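You operate a simulated robot arm through the tools that you are given. There is no shell and no other tool.

You are at the controls of a simulated robot arm. One attempt, no reset.

Task
Close the green shutters and shoot both of their bolts.

Only the result counts: the job must be done as asked and must still hold three seconds after the hand-in. Knocking over, shifting, dropping, spilling or breaking anything else fails it.

Robot
A 7-joint arm with a three-finger gripper, fixed in place. Base frame: the origin is on the floor under the middle of its stand, x ahead of it, y to its left, z up. Lengths are in m, angles in rad, forces in N, time in s.
It reaches about 1.342 m from its shoulder. Its first joint turns from -2.897 to 2.897 rad. Payload 2.69 kg.
Tool frame: the origin (TCP) lies between the finger pads and is the grasp point; the fingertips stand 0.03 m ahead of it; z points along the fingers, y is the line along which they close. The gripper opens to 0.128 m; its body begins 0.117 m behind the TCP.
Orientation is that of the tool frame in the base frame, as a unit quaternion [x, y, z, w]. With the fingers straight down and closing along the base's y, the tool's x points along the base's -x, its y along +y and its z along -z.

Tools
- The arm moves only by the tool drive_tool. Its argument "steps" is a list of rows, each a list of 7 numbers: the shift along the base's x, y, z in m, then the turn, a rotation vector about the base's x, y, z in rad, then the closure, from 0 (fully open) to 1 (shut). In form: [[dx, dy, dz, wx, wy, wz, jaw], ...]. A call has 1 to 20 rows; each row shifts and turns the commanded pose from where the row before left it. Rows are played at 5 a second. More than 0.05 m and 0.15 rad between two rows, or a gripper value outside its range, and nothing of the call is played. A pose out of reach is approached as far as the arm can. The call stops where the force on the tool passes 40 N (or 10 N more than at its start, if that is more) or the arm is blocked; 0.2 s more then pass. The fingers move at their own pace (about 0.127 m/s each) and stop on an object; they squeeze with about 40 N. The grip force told is the motor's: it shows also when the fingers shut on nothing. Time passes only in rows, and 0.2 s behind the last, so rows that do not move let the fingers close. The reply holds the time, the measured pose of the TCP, the force on the tool along the base axes, the opening and the grip force, in the units named above and with some noise, with the torque about the TCP (base axes, N m) and any sound that the robot's microphone picked up, and new pictures: "views" is both (left out), scene, wrist or none.
- Cameras (640 x 400 px; columns grow to the right, rows downward): "scene" is fixed at [0.0474, 0.4999, 1.8162]; the picture's right is [-0.49, -0.87, 0.00], its down [-0.51, 0.29, -0.81] and it looks along [0.71, -0.39, -0.59] (base axes); focal length 327 px, centre (320, 200). "wrist" rides on the gripper at [0.058, 0.054, -0.131] in the tool frame; the picture's right is [-0.68, 0.74, 0.00], its down [-0.62, -0.57, -0.55] and it looks along [-0.40, -0.37, 0.84] (tool axes); focal length 234 px, centre (320, 200). There is no depth. A picture from a camera that has moved, and an enlarged one, comes with that camera's place and axes in the base frame and with its lens.
- raise_lower(by): moves the trunk up (or, below 0, down) by that many m; the arm rides with it, the base frame stays. It gives what a move gives, with no picture.
- enlarge(camera, box): a new picture of the part [left, top, right, bottom] of that camera's present view, enlarged. No time passes.
- close_job(): hands the job in; it is judged then, once.

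Places have to be worked out from the pictures, the camera data and where the tool is seen. Open the gripper and draw the arm clear of the work before you hand the job in, unless the task says otherwise.

The tools are called after "Call:" as a command line: name --pt "numbers of a row" for each row, then --argument value for the rest, lists and objects as JSON in quotes. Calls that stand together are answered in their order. drive_tool: Moves the arm, as the interface text tells. Its arguments: {"type":"object","properties":{"steps":{"type":"array"},"views":{"type":"string","enum":["both","scene","wrist","none"]}},"required":["steps"]} The other tools are called the same way: raise_lower (by) moves the trunk up or down; enlarge (camera, box) takes an enlarged picture of a part of a camera's view; close_job () hands the job in.

At the start:

```text
time_s: 0.0
eef_pos: [0.5515, 0.2119, 1.5432]
ee_rot: [0.0, 1.0, 0.0, 0.0]
ft_force: [0.1, 0.2, 0.4]
wrist_torque: [-0.01, 0.05, 0.0]
gripper_width: 0.128
finger_force: 0.1
trunk travel left (down, up): [-0.175, 0.175]
```

scene: 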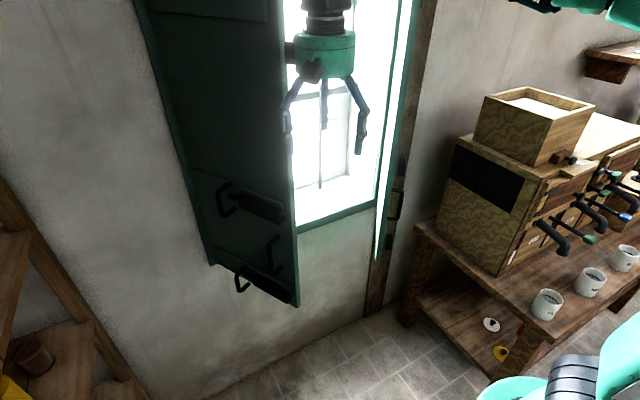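
wrist: 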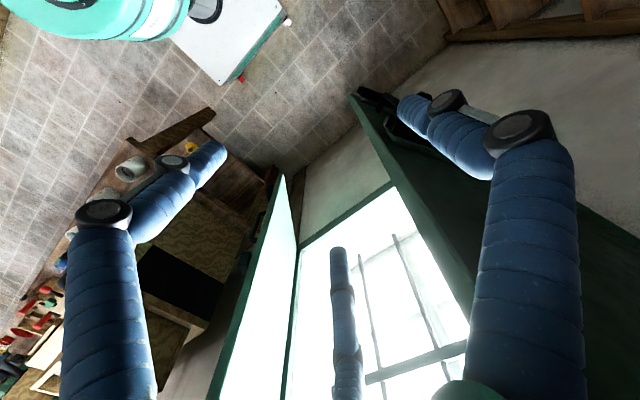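

The scene shows a window with a left green shutter leaf standing open toward the room and a right leaf almost edge-on; I enlarge the pictures to see the leaves, handles and bolts before moving.

Call:
enlarge --camera "scene" --box '[130, 140, 330, 320]'

Call:
enlarge --camera "scene" --box '[330, 0, 470, 300]'

Call:
enlarge --camera "scene" --box '[120, 0, 440, 200]'

Call:
enlarge --camera "wrist" --box '[160, 60, 560, 400]'

```text
2.22 times, centred on (230, 230) of scene
camera zoom: at [0.0474, 0.4999, 1.8162], right [-0.49, -0.87, 0.0], down [-0.51, 0.29, -0.81], along [0.71, -0.39, -0.59], focal length 727 px, centre (520, 133)
```

zoom: 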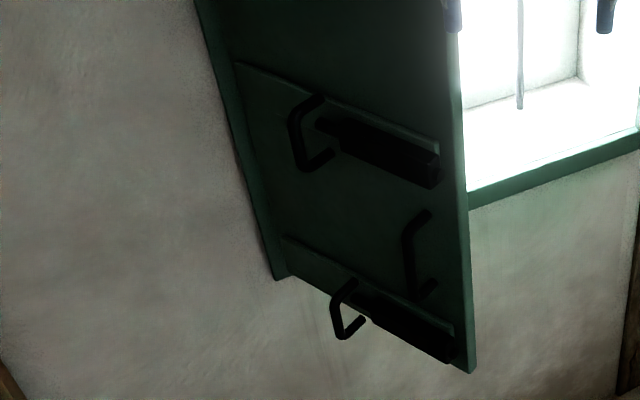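

```text
1.33 times, centred on (400, 150) of scene
camera zoom: at [0.0474, 0.4999, 1.8162], right [-0.49, -0.87, 0.0], down [-0.51, 0.29, -0.81], along [0.71, -0.39, -0.59], focal length 436 px, centre (213, 267)
```

zoom: 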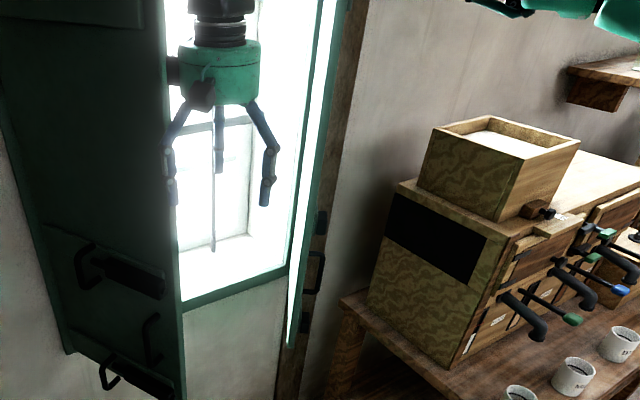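

```text
2.00 times, centred on (280, 100) of scene
camera zoom: at [0.0474, 0.4999, 1.8162], right [-0.49, -0.87, 0.0], down [-0.51, 0.29, -0.81], along [0.71, -0.39, -0.59], focal length 654 px, centre (400, 400)
```

zoom: 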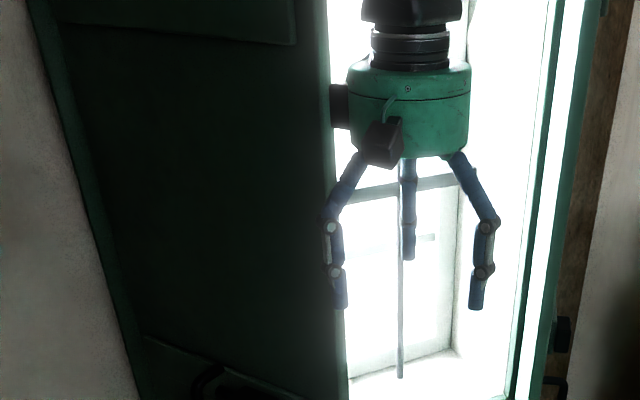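

```text
1.18 times, centred on (360, 230) of wrist
camera zoom: at [0.4928, 0.2664, 1.6745], right [0.68, 0.74, 0.0], down [0.62, -0.57, 0.55], along [0.4, -0.37, -0.84], focal length 276 px, centre (273, 165)
```

zoom: 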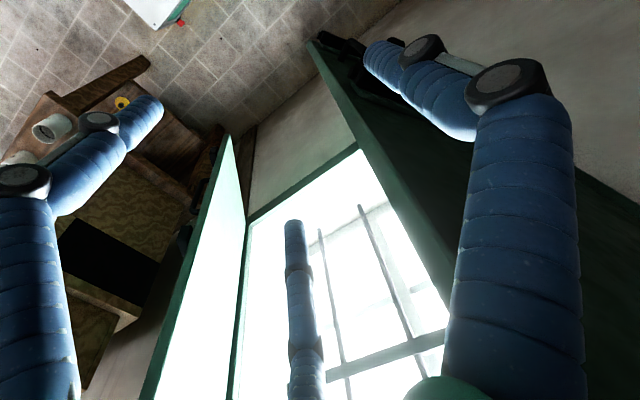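

From the camera data the wall lies near x≈1.0. The leaves hinge at about y≈0.45 and y≈-0.31, each open ~57° with free edges near (0.67, 0.24) and (0.69, -0.10). Two sliding bolts sit on the left leaf (z≈1.26 and 0.94) with keepers on the right leaf. I first turn the gripper so it points ahead (+x) with the fingers shut, drawing slightly back.

Call:
drive_tool --pt "-0.01 -0.01 0 0 -0.1428 0 0.3" --pt "-0.01 -0.01 0 0 -0.1428 0 0.6" --pt "-0.01 -0.01 0 0 -0.1428 0 1" --pt "-0.01 -0.01 0 0 -0.1428 0 1" --pt "0 -0.01 0 0 -0.1428 0 1" --pt "0 -0.01 0 0 -0.1428 0 1" --pt "0 -0.01 0 0 -0.1428 0 1" --pt "0 -0.01 0 0 -0.1428 0 1" --pt "0 -0.01 0 0 -0.1428 0 1" --pt "0 -0.01 0 0 -0.1428 0 1" --pt "0 -0.01 0 0 -0.1428 0 1" --pt "0 0 0 0 0 0 1" --views "both"

```text
time_s: 2.6
eef_pos: [0.516, 0.1037, 1.5392]
ee_rot: [-0.001, 0.709, -0.001, 0.706]
ft_force: [2.4, 1.6, -1.4]
wrist_torque: [-0.01, -0.2, -0.19]
gripper_width: 0.0024
finger_force: 30.8
trunk travel left (down, up): [-0.175, 0.175]
camera wrist: at [0.3844, 0.1588, 1.4822], right [0.0, 0.74, 0.67], down [-0.55, -0.56, 0.62], along [0.84, -0.37, 0.4], focal length 234 px, centre (320, 200)
```

scene: 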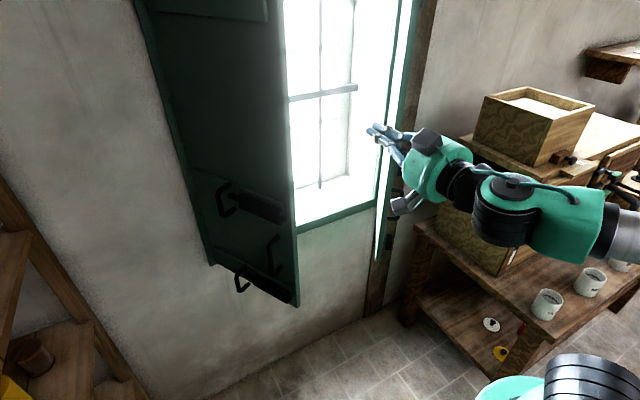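
wrist: 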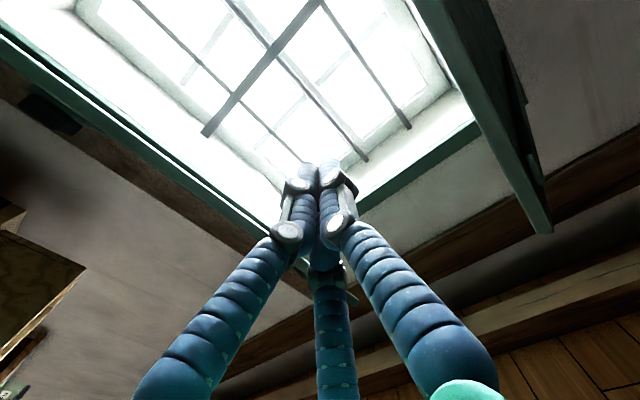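

The tool now points along +x with closed fingers. I enlarge both pictures to check the free edges of the leaves for overlapping strips before pushing.

Call:
enlarge --camera "wrist" --box '[400, 0, 640, 250]'

Call:
enlarge --camera "wrist" --box '[0, 0, 280, 260]'

Call:
enlarge --camera "scene" --box '[190, 160, 310, 310]'

```text
1.60 times, centred on (520, 125) of wrist
camera zoom: at [0.3844, 0.1588, 1.4822], right [0.0, 0.74, 0.67], down [-0.55, -0.56, 0.62], along [0.84, -0.37, 0.4], focal length 375 px, centre (0, 320)
```

zoom: 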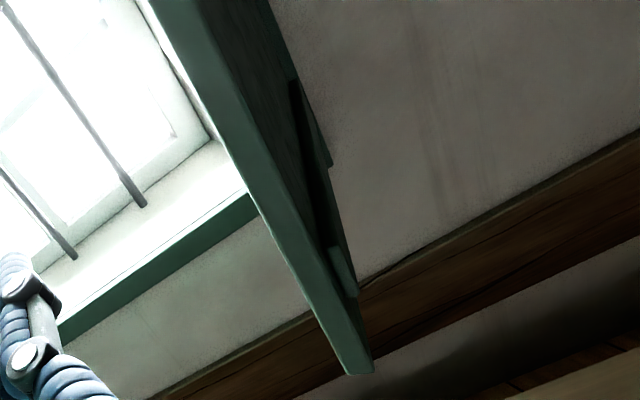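

```text
1.54 times, centred on (140, 130) of wrist
camera zoom: at [0.3844, 0.1588, 1.4822], right [0.0, 0.74, 0.67], down [-0.55, -0.56, 0.62], along [0.84, -0.37, 0.4], focal length 360 px, centre (597, 308)
```

zoom: 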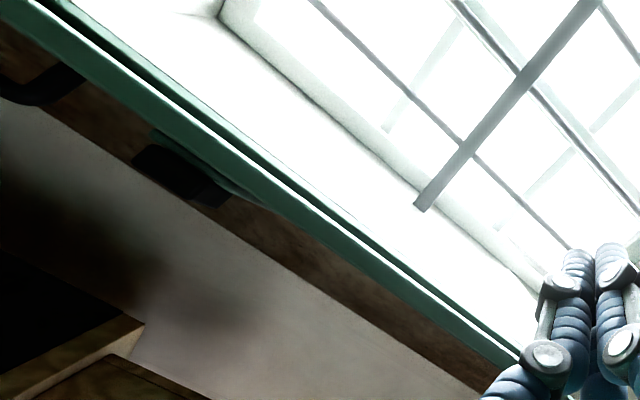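

```text
2.67 times, centred on (250, 235) of scene
camera zoom: at [0.0474, 0.4999, 1.8162], right [-0.49, -0.87, 0.0], down [-0.51, 0.29, -0.81], along [0.71, -0.39, -0.59], focal length 872 px, centre (507, 107)
```

zoom: 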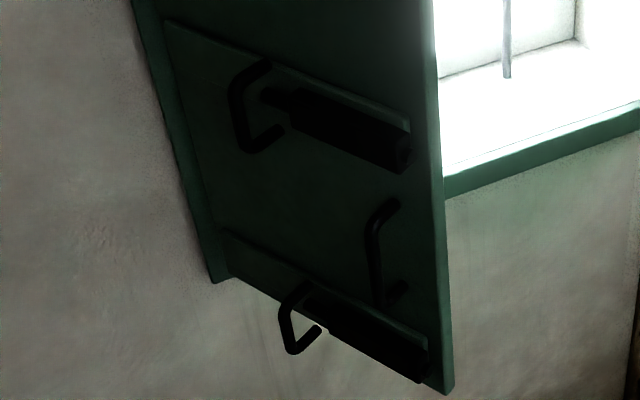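

The bolts are slim bars with staple handles on the left of their housings, retracted; keepers are on the right leaf. I move the tool to the right, staying in front of both free edges, to line up with the room-side face of the right leaf.

Call:
drive_tool --pt "0 -0.045 0 0 0 0 1" --pt "0 -0.045 0 0 0 0 1" --pt "0 -0.045 0 0 0 0 1" --pt "0 -0.045 0 0 0 0 1" --pt "0 -0.045 0 0 0 0 1" --pt "0 -0.045 0 0 0 0 1" --pt "0 0 0 0 0 0 1" --views "both"

```text
time_s: 4.2
eef_pos: [0.5129, -0.1684, 1.5439]
ee_rot: [0.0, 0.706, -0.001, 0.708]
ft_force: [-1.2, 0.6, -0.3]
wrist_torque: [-0.01, 0.02, -0.02]
gripper_width: 0.0022
finger_force: 31.3
out of reach, approached as far as the arm can: row 3
trunk travel left (down, up): [-0.175, 0.175]
camera wrist: at [0.3818, -0.1132, 1.4854], right [0.0, 0.74, 0.68], down [-0.55, -0.56, 0.62], along [0.84, -0.37, 0.41], focal length 234 px, centre (320, 200)
```

scene: 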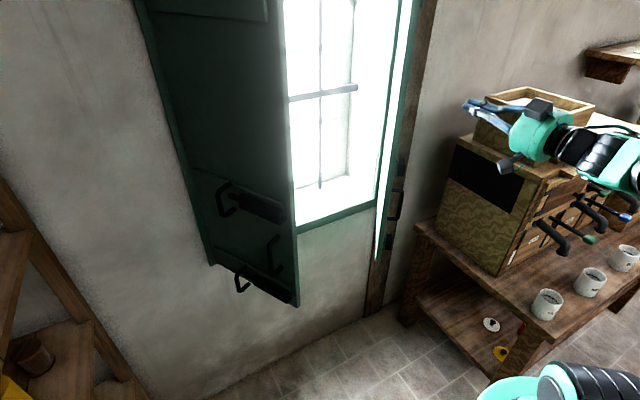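
wrist: 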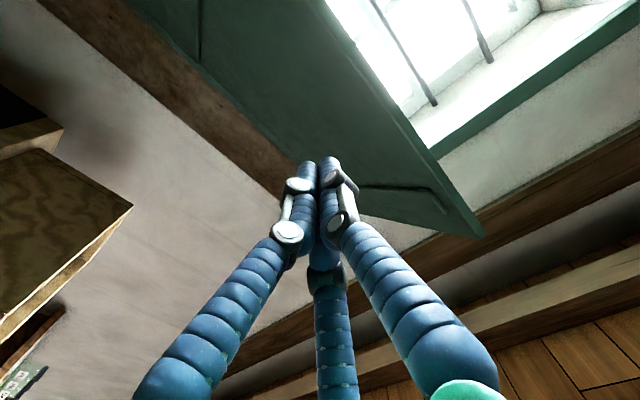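

The right leaf's room-side face is now in front of the fist, clear of obstacles. I advance along +x until near the face, at about y≈-0.165.

Call:
drive_tool --pt "0.04 0 -0.005 0 0 0 1" --pt "0.04 0 -0.005 0 0 0 1" --pt "0.04 0 -0.005 0 0 0 1" --pt "0.03 0 -0.005 0 0 0 1" --pt "0.02 0 -0.005 0 0 0 1" --pt "0 0 0 0 0 0 1" --views "both"

```text
time_s: 5.6
eef_pos: [0.6812, -0.1692, 1.5167]
ee_rot: [0.0, 0.707, 0.0, 0.707]
ft_force: [-0.2, 0.1, 0.2]
wrist_torque: [-0.02, -0.04, 0.02]
gripper_width: 0.0022
finger_force: 31.5
trunk travel left (down, up): [-0.175, 0.175]
camera wrist: at [0.55, -0.1146, 1.4603], right [0.0, 0.74, 0.68], down [-0.55, -0.57, 0.62], along [0.84, -0.37, 0.4], focal length 234 px, centre (320, 200)
```

scene: 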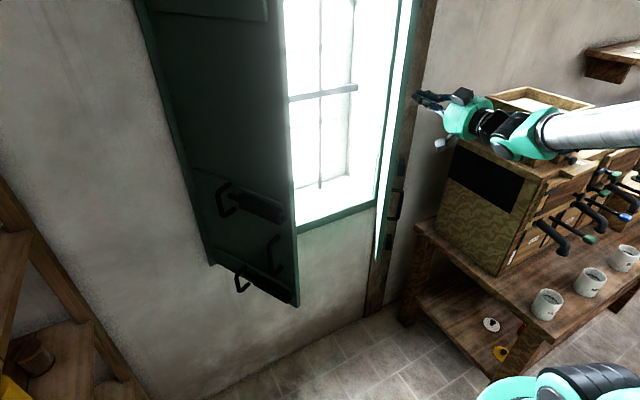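
wrist: 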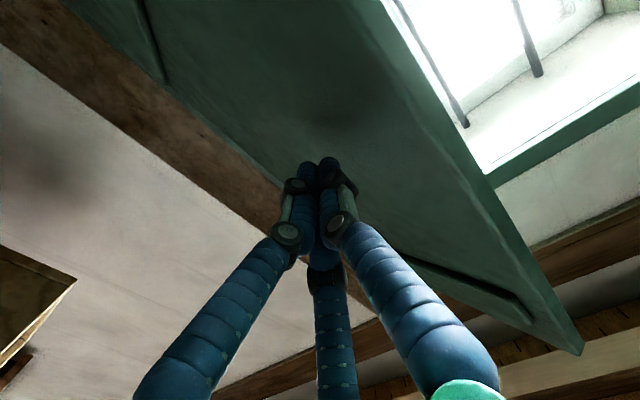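

Fist is just short of the right leaf's face. I push forward and leftward along the leaf's closing arc in small rows.

Call:
drive_tool --pt "0.03 0 0 0 0 0 1" --pt "0.03 0 0 0 0 0 1" --pt "0.025 0.015 0 0 0 0 1" --pt "0.025 0.018 0 0 0 0 1" --pt "0.025 0.018 0 0 0 0 1" --pt "0.03 0.018 0 0 0 0 1" --pt "0.03 0.014 0 0 0 0 1" --pt "0 0 0 0 0 0 1" --views "both"

```text
time_s: 7.4
eef_pos: [0.8787, -0.0852, 1.5195]
ee_rot: [0.001, 0.707, -0.001, 0.707]
ft_force: [0.5, -0.1, -0.4]
wrist_torque: [0.03, -0.06, -0.02]
gripper_width: 0.002
finger_force: 31.3
trunk travel left (down, up): [-0.175, 0.175]
camera wrist: at [0.749, -0.0312, 1.4608], right [0.0, 0.74, 0.68], down [-0.55, -0.57, 0.62], along [0.84, -0.37, 0.4], focal length 234 px, centre (320, 200)
```

scene: 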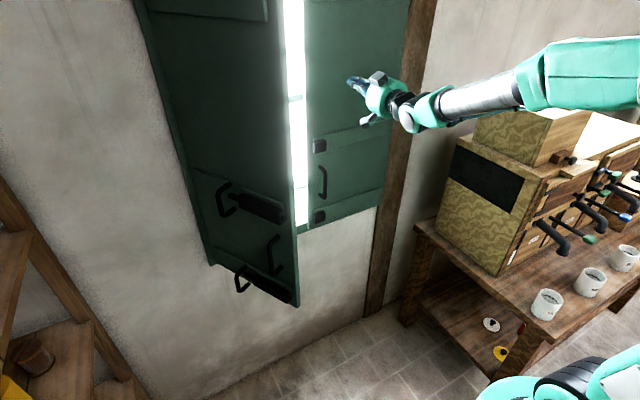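
wrist: 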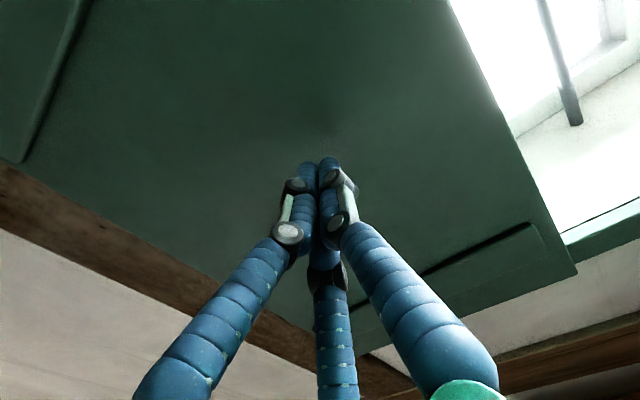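

The right leaf swings freely and is nearly closed, with both keepers and its handle visible. I keep pushing slowly forward until it meets the frame.

Call:
drive_tool --pt "0.02 0.004 0 0 0 0 1" --pt "0.02 0.003 0 0 0 0 1" --pt "0.015 0.002 0 0 0 0 1" --pt "0.01 0 0 0 0 0 1" --pt "0.01 0 0 0 0 0 1" --pt "0.01 0 0 0 0 0 1" --pt "0 0 0 0 0 0 1" --views "both"

```text
time_s: 8.3
eef_pos: [0.9288, -0.0771, 1.5183]
ee_rot: [0.001, 0.708, -0.001, 0.706]
ft_force: [-46.3, 2.0, 1.0]
wrist_torque: [0.12, -0.14, -0.01]
gripper_width: 0.0059
finger_force: 32.1
trunk travel left (down, up): [-0.175, 0.175]
stopped in row 4: the force on the tool passed its limit at 62 N (the readings are from after the stop); the commanded pose is now the measured one
camera wrist: at [0.7983, -0.0224, 1.4609], right [0.0, 0.74, 0.68], down [-0.55, -0.57, 0.62], along [0.84, -0.37, 0.4], focal length 234 px, centre (320, 200)
```

scene: 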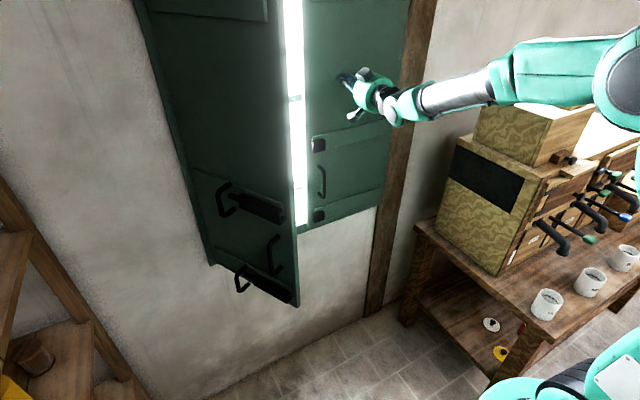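
wrist: 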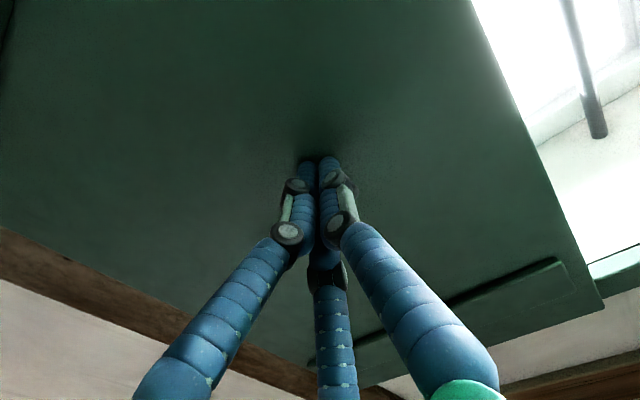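

The right leaf is fully home (its face at x≈0.96). I back straight off slowly and watch whether it stays shut, then go round to the left leaf's room-side face.

Call:
drive_tool --pt "-0.01 0 0 0 0 0 1" --pt "-0.03 0 0 0 0 0 1" --pt "-0.045 0 0 0 0 0 1" --pt "-0.045 0 0 0 0 0 1" --pt "-0.045 0 0 0 0 0 1" --pt "-0.045 0 0 0 0 0 1" --pt "-0.045 0 0 0 0 0 1" --pt "-0.045 0 0 0 0 0 1" --pt "-0.045 0 0 0 0 0 1" --pt "0 0.045 0 0 0 0 1" --pt "0 0.045 0 0 0 0 1" --pt "0 0.045 0 0 0 0 1" --pt "0 0.045 0 0 0 0 1" --pt "0 0.045 0 0 0 0 1" --pt "0 0.045 0 0 0 0 1" --pt "0 0.045 0 0 0 0 1" --pt "0 0.045 0 0 0 0 1" --pt "0 0.045 0 0 0 0 1" --pt "0 0 0 0 0 0 1" --views "both"

```text
time_s: 12.3
eef_pos: [0.5802, 0.3317, 1.514]
ee_rot: [0.0, 0.709, -0.001, 0.705]
ft_force: [0.4, 1.1, -0.9]
wrist_torque: [0.03, -0.05, -0.09]
gripper_width: 0.0023
finger_force: 31.7
trunk travel left (down, up): [-0.175, 0.175]
camera wrist: at [0.4486, 0.3868, 1.4571], right [0.01, 0.74, 0.68], down [-0.54, -0.56, 0.62], along [0.84, -0.37, 0.4], focal length 234 px, centre (320, 200)
```

scene: 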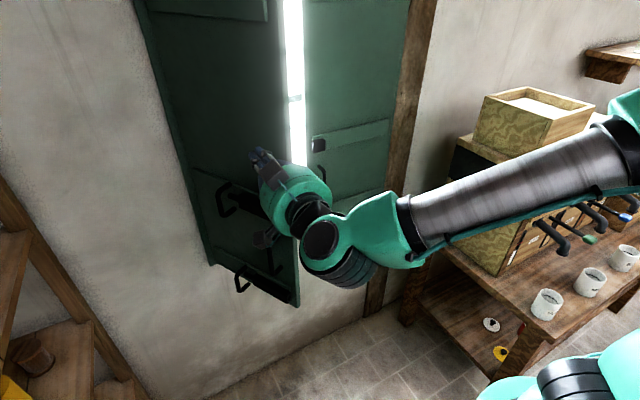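
wrist: 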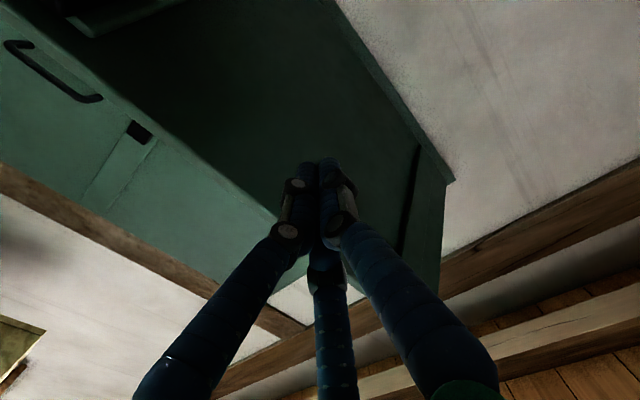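

The right leaf stayed shut. Now I push the left leaf the same way, forward and to the right along its arc, at z≈1.51 above its bolts.

Call:
drive_tool --pt "0.04 0 0 0 0 0 1" --pt "0.04 0 0 0 0 0 1" --pt "0.035 -0.005 0 0 0 0 1" --pt "0.025 -0.015 0 0 0 0 1" --pt "0.025 -0.02 0 0 0 0 1" --pt "0.025 -0.02 0 0 0 0 1" --pt "0.028 -0.018 0 0 0 0 1" --pt "0.028 -0.018 0 0 0 0 1" --pt "0.02 -0.01 0 0 0 0 1" --pt "0 0 0 0 0 0 1" --views "both"

```text
time_s: 14.5
eef_pos: [0.8449, 0.22, 1.5134]
ee_rot: [0.0, 0.71, 0.001, 0.704]
ft_force: [0.4, 0.8, -0.1]
wrist_torque: [0.02, -0.04, 0.02]
gripper_width: 0.0022
finger_force: 31.6
trunk travel left (down, up): [-0.175, 0.175]
camera wrist: at [0.7135, 0.275, 1.4569], right [0.01, 0.74, 0.68], down [-0.54, -0.57, 0.62], along [0.84, -0.37, 0.4], focal length 234 px, centre (320, 200)
```

scene: 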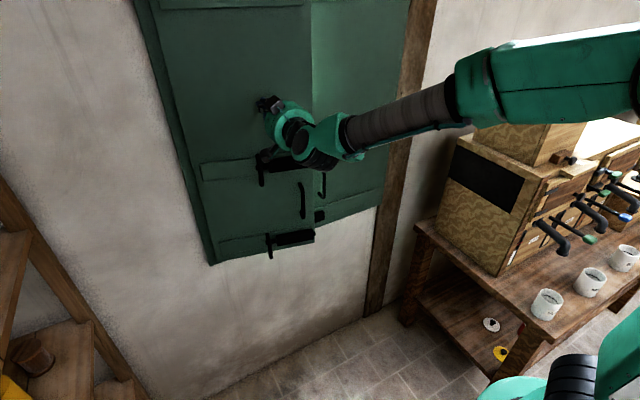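
wrist: 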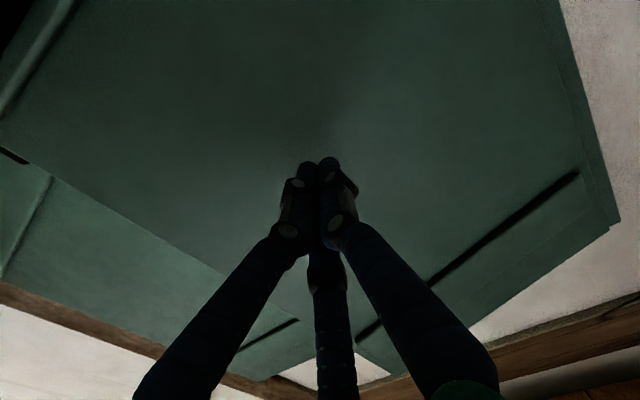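

The left leaf is nearly shut; I push on slowly until it meets the frame.

Call:
drive_tool --pt "0.015 -0.005 0 0 0 0 1" --pt "0.015 -0.004 0 0 0 0 1" --pt "0.015 -0.003 0 0 0 0 1" --pt "0.012 -0.002 0 0 0 0 1" --pt "0.01 0 0 0 0 0 1" --pt "0.008 0 0 0 0 0 1" --pt "0.008 0 0 0 0 0 1" --pt "0.008 0 0 0 0 0 1" --pt "0.008 0 0 0 0 0 1" --views "both"

```text
time_s: 16.3
eef_pos: [0.9295, 0.2065, 1.5144]
ee_rot: [-0.001, 0.71, 0.002, 0.704]
ft_force: [-40.3, -5.5, 0.3]
wrist_torque: [-0.13, -0.41, -0.13]
gripper_width: 0.0058
finger_force: 31.6
trunk travel left (down, up): [-0.175, 0.175]
stopped in row 8: the force on the tool passed its limit at 54 N (the readings are from after the stop); the commanded pose is now the measured one
camera wrist: at [0.7978, 0.2624, 1.4581], right [0.01, 0.74, 0.68], down [-0.54, -0.57, 0.62], along [0.84, -0.37, 0.4], focal length 234 px, centre (320, 200)
```

scene: 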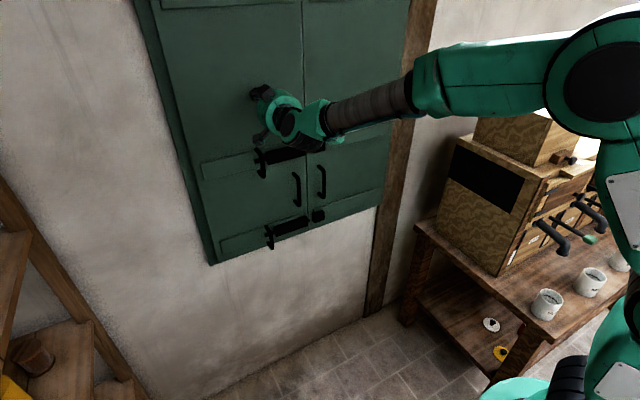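
wrist: 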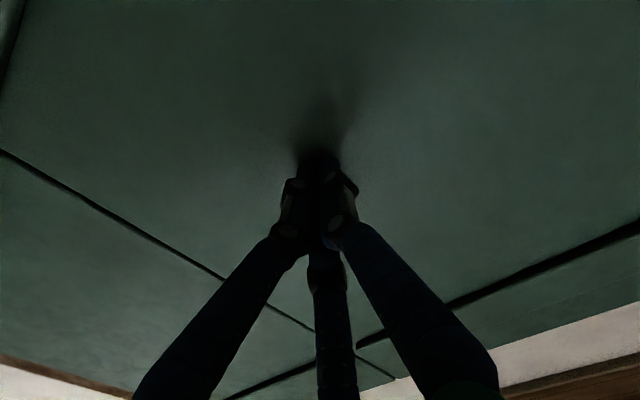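

Both leaves look shut flush (faces at x≈0.96). I back off and then look closely at the bolts, keepers and the seam.

Call:
drive_tool --pt "-0.01 0 0 0 0 0 1" --pt "-0.03 0 0 0 0 0 1" --pt "-0.04 0 0 0 0 0 1" --pt "-0.04 0.02 0.02 0 0 0 1" --pt "-0.04 0.03 0.03 0 0 0 1" --pt "-0.04 0.03 0.03 0 0 0 1" --pt "0 0 0 0 0 0 1" --views "both"

Call:
enlarge --camera "scene" --box '[190, 120, 390, 270]'

Call:
enlarge --camera "scene" --box '[240, 130, 340, 260]'

```text
refused: row 5 steps farther than a row can; nothing moved
```

```text
2.67 times, centred on (290, 195) of scene
camera zoom: at [0.0474, 0.4999, 1.8162], right [-0.49, -0.87, 0.0], down [-0.51, 0.29, -0.81], along [0.71, -0.39, -0.59], focal length 872 px, centre (400, 213)
```

zoom: 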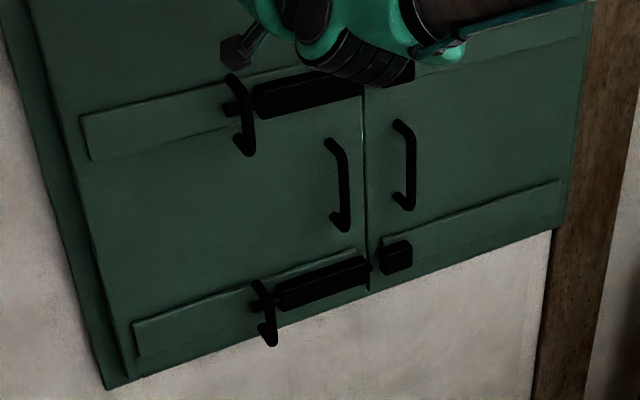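

```text
3.08 times, centred on (290, 195) of scene
camera zoom: at [0.0474, 0.4999, 1.8162], right [-0.49, -0.87, 0.0], down [-0.51, 0.29, -0.81], along [0.71, -0.39, -0.59], focal length 1007 px, centre (412, 215)
```

zoom: 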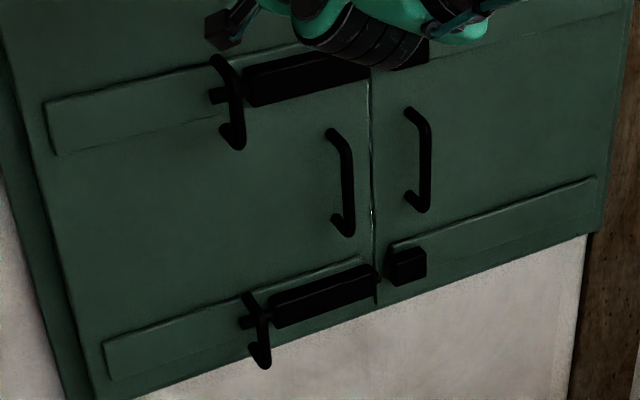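

The row was too long, so nothing moved; the enlarged view shows both leaves flush with bolts aligned to the keepers. I back off with shorter rows.

Call:
drive_tool --pt "-0.01 0 0 0 0 0 1" --pt "-0.03 0 0 0 0 0 1" --pt "-0.04 0 0 0 0 0 1" --pt "-0.04 0.015 0.015 0 0 0 1" --pt "-0.04 0.015 0.02 0 0 0 1" --pt "-0.04 0.015 0.02 0 0 0 1" --pt "-0.02 0.02 0.02 0 0 0 1" --pt "0 0.03 0.02 0 0 0 1" --pt "0 0 0 0 0 0 1" --views "both"

```text
time_s: 18.3
eef_pos: [0.7138, 0.3032, 1.6078]
ee_rot: [0.0, 0.711, 0.0, 0.703]
ft_force: [0.1, 0.3, -1.1]
wrist_torque: [0.0, -0.04, -0.06]
gripper_width: 0.0022
finger_force: 31.5
trunk travel left (down, up): [-0.175, 0.175]
camera wrist: at [0.5828, 0.3589, 1.5499], right [0.01, 0.74, 0.68], down [-0.54, -0.57, 0.62], along [0.84, -0.37, 0.39], focal length 234 px, centre (320, 200)
```

scene: 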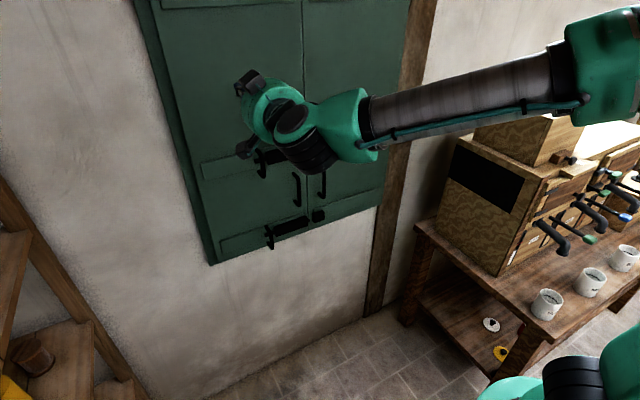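
wrist: 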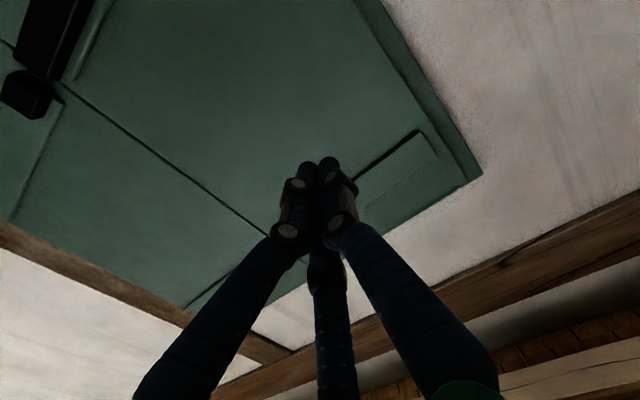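

Both leaves hold shut. From the rays the upper bolt handle is near (0.91, 0.228, 1.30), the lower near (0.905, 0.228, 0.99), keepers start about y≈0.05. I bring the tool down in front of the upper handle for a close look with the wrist camera.

Call:
drive_tool --pt "0 0.01 -0.045 0 0 0 1" --pt "0 0.01 -0.045 0 0 0 1" --pt "0 0.01 -0.045 0 0 0 1" --pt "0 0.01 -0.045 0 0 0 1" --pt "0 0 -0.045 0 0 0 1" --pt "0 0 -0.045 0 0 0 1" --pt "0 0 -0.045 0 0 0 1" --pt "0 0 0 0 0 0 1" --views "both"

Call:
enlarge --camera "wrist" --box '[120, 0, 440, 200]'

Call:
enlarge --camera "scene" --box '[240, 120, 340, 260]'

```text
time_s: 20.1
eef_pos: [0.7138, 0.3441, 1.2922]
ee_rot: [0.0, 0.711, 0.0, 0.703]
ft_force: [0.0, 0.5, -0.5]
wrist_torque: [-0.01, -0.05, -0.05]
gripper_width: 0.0019
finger_force: 31.8
trunk travel left (down, up): [-0.175, 0.175]
camera wrist: at [0.5831, 0.3991, 1.2358], right [0.01, 0.74, 0.68], down [-0.54, -0.57, 0.62], along [0.84, -0.37, 0.39], focal length 234 px, centre (320, 200)
```

scene: 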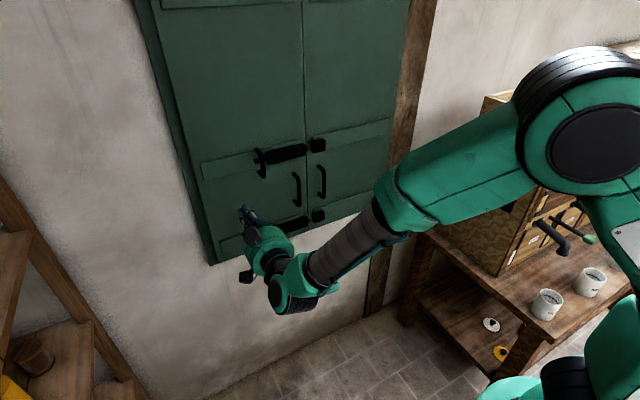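
wrist: 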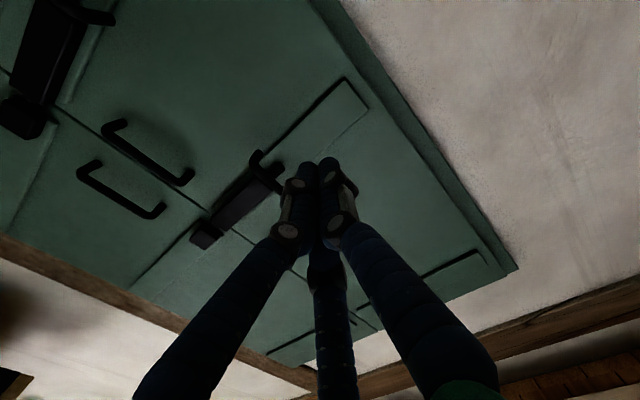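

```text
2.00 times, centred on (280, 100) of wrist
camera zoom: at [0.5831, 0.3991, 1.2358], right [0.01, 0.74, 0.68], down [-0.54, -0.57, 0.62], along [0.84, -0.37, 0.39], focal length 468 px, centre (400, 400)
```

zoom: 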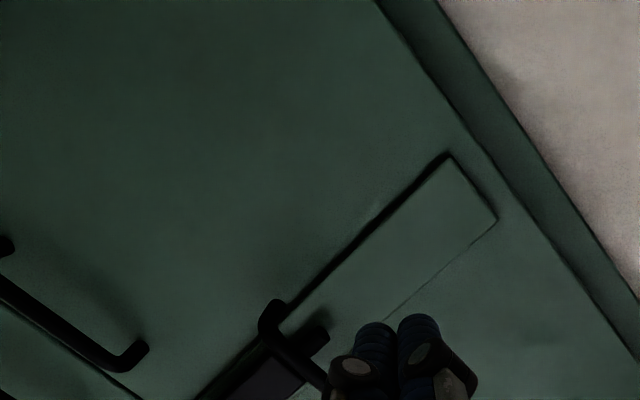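

```text
2.86 times, centred on (290, 190) of scene
camera zoom: at [0.0474, 0.4999, 1.8162], right [-0.49, -0.87, 0.0], down [-0.51, 0.29, -0.81], along [0.71, -0.39, -0.59], focal length 935 px, centre (406, 229)
```

zoom: 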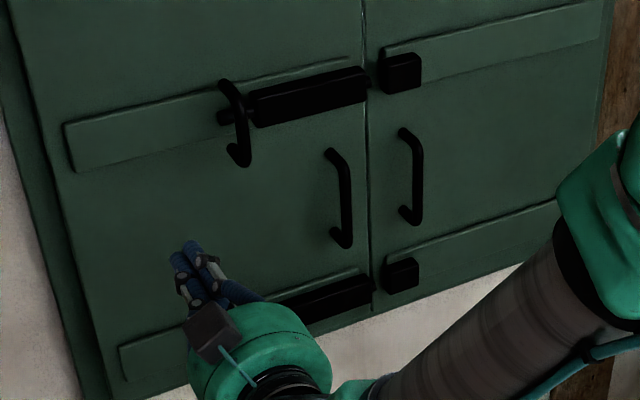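

The tool tip projects where expected, so the geometry is well calibrated. I shift the tool up and forward beside the upper bolt so that its handle and housing are seen unobstructed by the fingers.

Call:
drive_tool --pt "0.02 0 0.03 0 0 0 1" --pt "0.025 0 0.03 0 0 0 1" --pt "0.025 0 0.03 0 0 0 1" --pt "0.025 0 0.015 0 0 0 1" --pt "0 0 0 0 0 0 1" --views "both"

Call:
enlarge --camera "wrist" --box '[60, 60, 280, 240]'

Call:
enlarge --camera "scene" --box '[240, 130, 340, 190]'

```text
time_s: 21.3
eef_pos: [0.8104, 0.3412, 1.3973]
ee_rot: [0.0, 0.712, 0.0, 0.703]
ft_force: [0.0, 0.7, -0.6]
wrist_torque: [-0.02, -0.02, 0.02]
gripper_width: 0.0023
finger_force: 31.1
trunk travel left (down, up): [-0.175, 0.175]
camera wrist: at [0.6786, 0.3967, 1.3402], right [0.01, 0.74, 0.68], down [-0.54, -0.57, 0.62], along [0.84, -0.37, 0.39], focal length 234 px, centre (320, 200)
```

scene: 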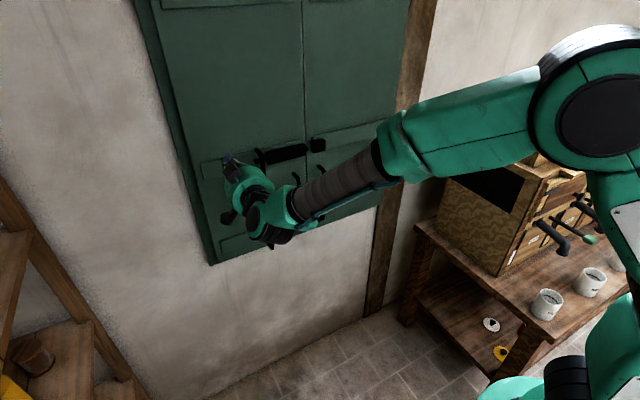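
wrist: 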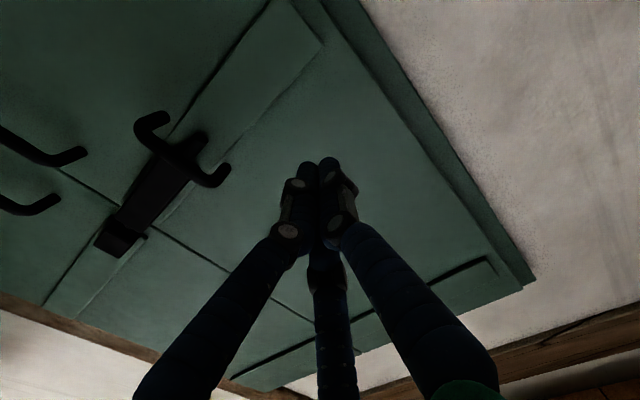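

```text
2.22 times, centred on (170, 150) of wrist
camera zoom: at [0.6786, 0.3967, 1.3402], right [0.01, 0.74, 0.68], down [-0.54, -0.57, 0.62], along [0.84, -0.37, 0.39], focal length 520 px, centre (653, 311)
```

zoom: 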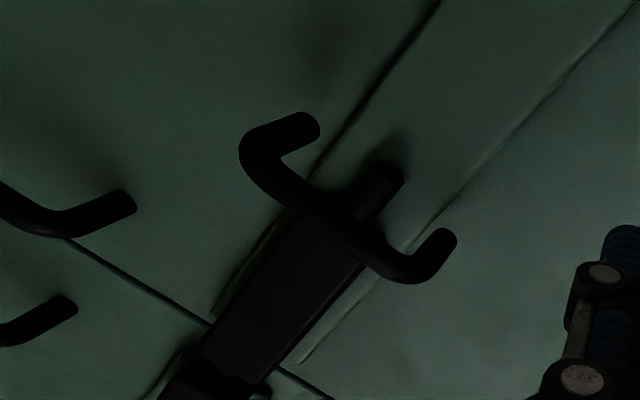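

```text
6.40 times, centred on (290, 160) of scene
camera zoom: at [0.0474, 0.4999, 1.8162], right [-0.49, -0.87, 0.0], down [-0.51, 0.29, -0.81], along [0.71, -0.39, -0.59], focal length 2094 px, centre (512, 456)
```

zoom: 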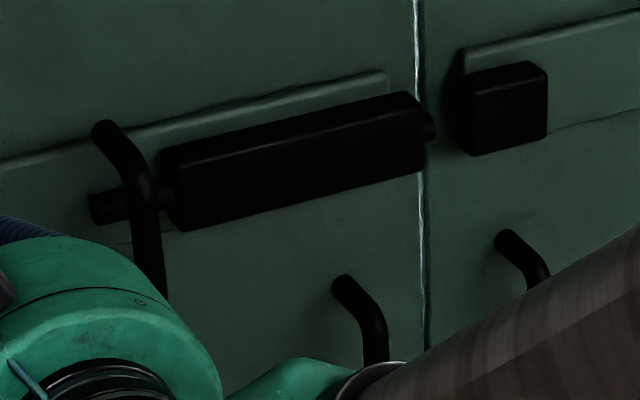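

Close up, each bolt is a round rod with a U-handle straddling the housing (handle bar x≈0.91, z from about 1.27 to 1.35, y≈0.225). I'll push the lower leg of the handle sideways (-y) with the fist passing just below the housing, so I move to (0.81, 0.30, 1.262) and then in.

Call:
drive_tool --pt "0 -0.01 -0.045 0 0 0 1" --pt "0 -0.015 -0.045 0 0 0 1" --pt "0 -0.015 -0.045 0 0 0 1" --pt "0.03 -0.003 0 0 0 0 1" --pt "0.03 0 0 0 0 0 1" --pt "0.025 0 0 0 0 0 1" --pt "0 0 0 0 0 0 1" --views "both"

Call:
enlarge --camera "scene" --box '[210, 120, 350, 230]'

Call:
enlarge --camera "wrist" --box '[160, 80, 400, 280]'

```text
time_s: 22.9
eef_pos: [0.8944, 0.3017, 1.2636]
ee_rot: [0.0, 0.712, 0.0, 0.703]
ft_force: [0.2, 0.4, -0.2]
wrist_torque: [0.01, -0.02, -0.04]
gripper_width: 0.0022
finger_force: 31.6
trunk travel left (down, up): [-0.175, 0.175]
camera wrist: at [0.7625, 0.356, 1.2071], right [0.01, 0.74, 0.68], down [-0.54, -0.57, 0.62], along [0.84, -0.37, 0.39], focal length 234 px, centre (320, 200)
```

scene: 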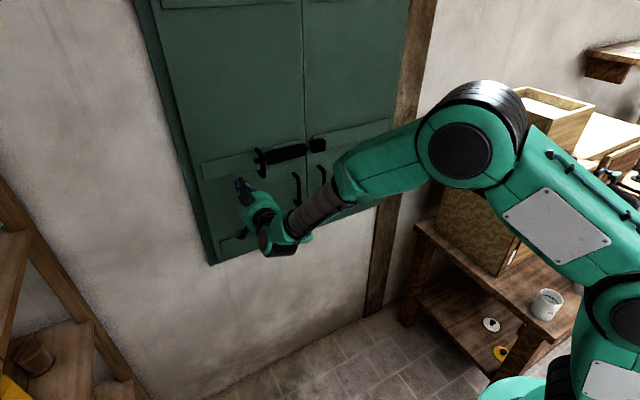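
wrist: 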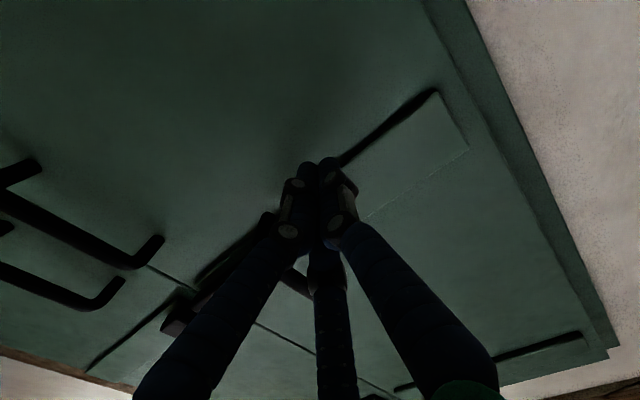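

```text
3.64 times, centred on (280, 175) of scene
camera zoom: at [0.0474, 0.4999, 1.8162], right [-0.49, -0.87, 0.0], down [-0.51, 0.29, -0.81], along [0.71, -0.39, -0.59], focal length 1190 px, centre (466, 291)
```

zoom: 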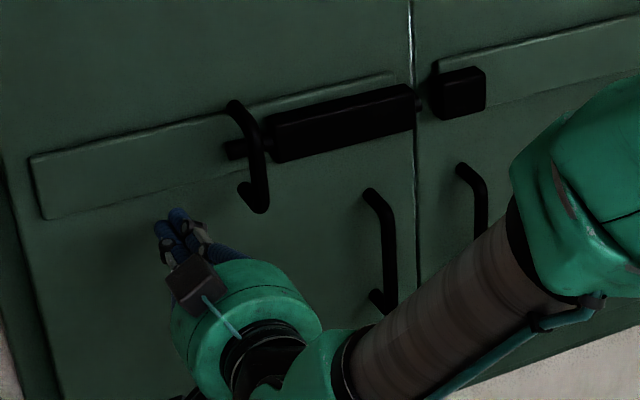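

```text
2.00 times, centred on (280, 180) of wrist
camera zoom: at [0.7625, 0.356, 1.2071], right [0.01, 0.74, 0.68], down [-0.54, -0.57, 0.62], along [0.84, -0.37, 0.39], focal length 468 px, centre (400, 240)
```

zoom: 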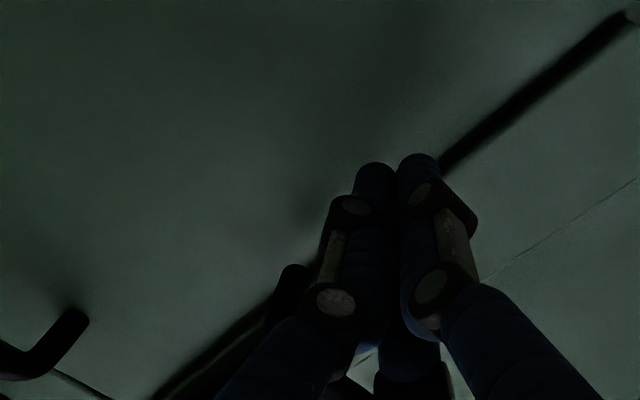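

The fist tip is at (0.924, 0.302, 1.264), level with the handle's lower leg and below the housing. I push in -y, in small rows, watching the force.

Call:
drive_tool --pt "0 -0.015 0 0 0 0 1" --pt "0 -0.015 0 0 0 0 1" --pt "0 -0.012 0 0 0 0 1" --pt "0 -0.01 0 0 0 0 1" --pt "0 -0.01 0 0 0 0 1" --pt "0 0 0 0 0 0 1" --views "both"

Call:
enlarge --camera "scene" --box '[210, 120, 350, 230]'

```text
time_s: 24.3
eef_pos: [0.8929, 0.2375, 1.2624]
ee_rot: [0.0, 0.711, 0.001, 0.703]
ft_force: [-0.1, -0.1, 0.3]
wrist_torque: [-0.01, 0.02, 0.03]
gripper_width: 0.0019
finger_force: 31.6
trunk travel left (down, up): [-0.175, 0.175]
camera wrist: at [0.7612, 0.2928, 1.2061], right [0.01, 0.74, 0.68], down [-0.54, -0.57, 0.62], along [0.84, -0.37, 0.39], focal length 234 px, centre (320, 200)
```

scene: 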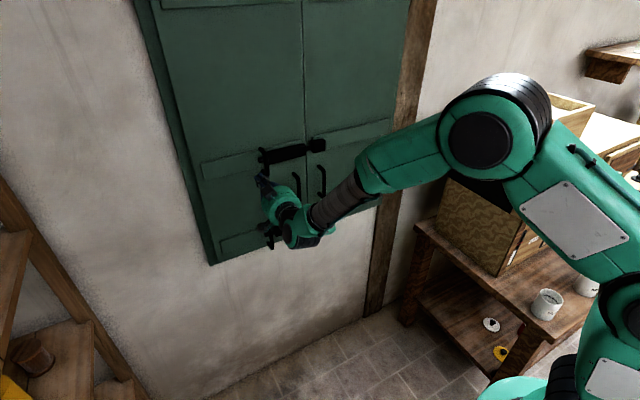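
wrist: 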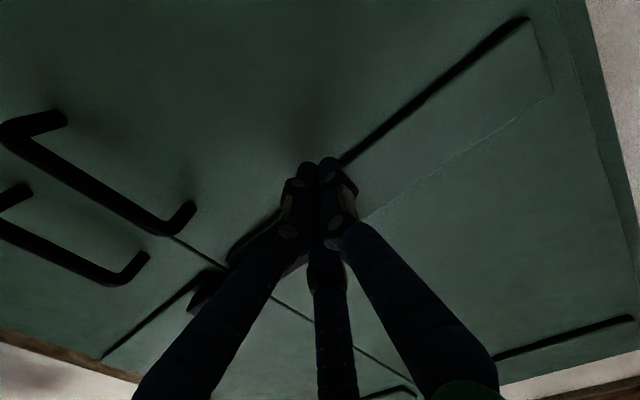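

```text
3.64 times, centred on (280, 175) of scene
camera zoom: at [0.0474, 0.4999, 1.8162], right [-0.49, -0.87, 0.0], down [-0.51, 0.29, -0.81], along [0.71, -0.39, -0.59], focal length 1190 px, centre (466, 291)
```

zoom: 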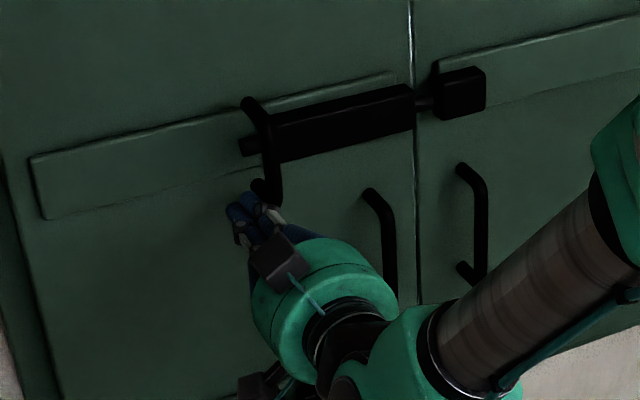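

The bolt slides easily: its tip now reaches the keeper. I keep pushing in -y in small rows until it stops.

Call:
drive_tool --pt "0 -0.008 0 0 0 0 1" --pt "0 -0.008 0 0 0 0 1" --pt "0 -0.008 0 0 0 0 1" --pt "0 -0.008 0 0 0 0 1" --pt "0 -0.008 0 0 0 0 1" --pt "0 0 0 0 0 0 1" --views "both"

Call:
enlarge --camera "scene" --box '[210, 120, 350, 230]'

```text
time_s: 25.7
eef_pos: [0.8939, 0.1987, 1.2622]
ee_rot: [0.0, 0.711, 0.0, 0.703]
ft_force: [2.3, 8.5, -1.5]
wrist_torque: [-0.08, 0.02, 0.05]
gripper_width: 0.002
finger_force: 31.5
trunk travel left (down, up): [-0.175, 0.175]
camera wrist: at [0.7621, 0.2543, 1.2054], right [0.01, 0.74, 0.68], down [-0.54, -0.57, 0.62], along [0.84, -0.37, 0.39], focal length 234 px, centre (320, 200)
```

scene: 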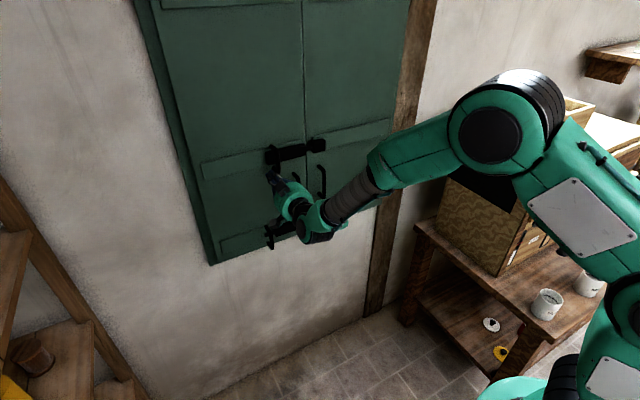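
wrist: 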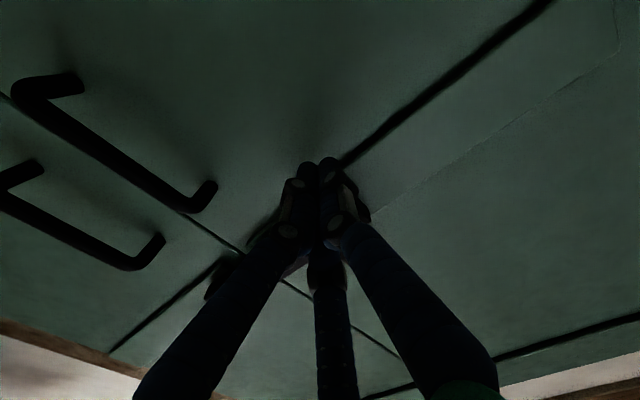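

```text
3.64 times, centred on (280, 175) of scene
camera zoom: at [0.0474, 0.4999, 1.8162], right [-0.49, -0.87, 0.0], down [-0.51, 0.29, -0.81], along [0.71, -0.39, -0.59], focal length 1190 px, centre (466, 291)
```

zoom: 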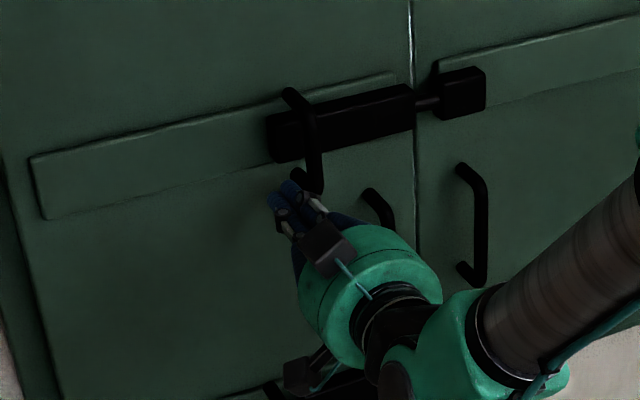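

The bolt rod is now into the keeper with 8.5 N resistance. I push on a bit more to feel the end stop.

Call:
drive_tool --pt "0 -0.005 0 0 0 0 1" --pt "0 -0.005 0 0 0 0 1" --pt "0 -0.005 0 0 0 0 1" --pt "0 -0.005 0 0 0 0 1" --pt "0 -0.005 0 0 0 0 1" --pt "0 -0.005 0 0 0 0 1" --views "both"

Call:
enlarge --camera "scene" --box '[210, 120, 350, 230]'

```text
time_s: 26.2
eef_pos: [0.8938, 0.1989, 1.2618]
ee_rot: [-0.004, 0.711, 0.001, 0.703]
ft_force: [4.3, 12.3, -1.4]
wrist_torque: [-0.11, 0.16, 0.1]
gripper_width: 0.0022
finger_force: 31.4
trunk travel left (down, up): [-0.175, 0.175]
stopped in row 2: the force on the tool passed its limit at 46 N (the readings are from after the stop); the commanded pose is now the measured one
camera wrist: at [0.7614, 0.2529, 1.2054], right [0.0, 0.74, 0.67], down [-0.54, -0.57, 0.63], along [0.84, -0.36, 0.39], focal length 234 px, centre (320, 200)
```

scene: 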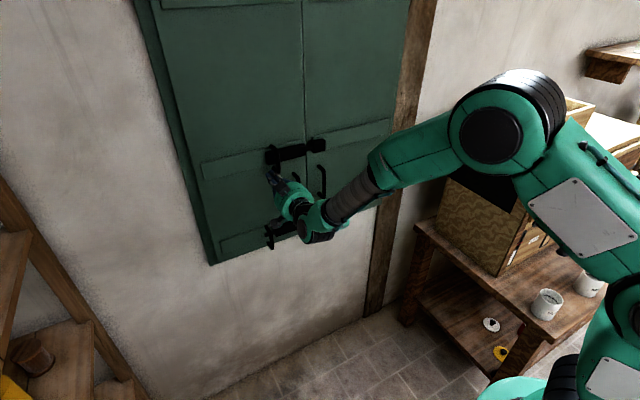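
wrist: 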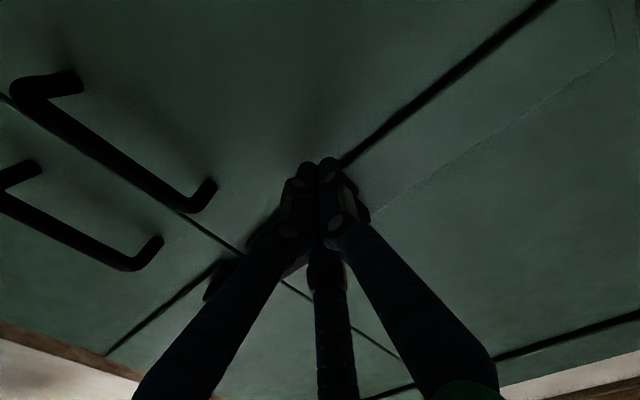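

```text
3.64 times, centred on (280, 175) of scene
camera zoom: at [0.0474, 0.4999, 1.8162], right [-0.49, -0.87, 0.0], down [-0.51, 0.29, -0.81], along [0.71, -0.39, -0.59], focal length 1190 px, centre (466, 291)
```

zoom: 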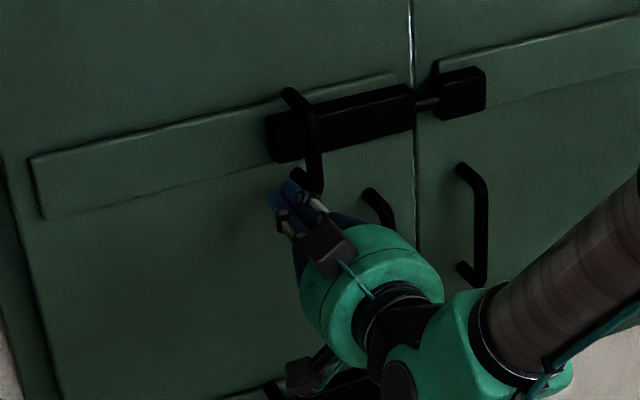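

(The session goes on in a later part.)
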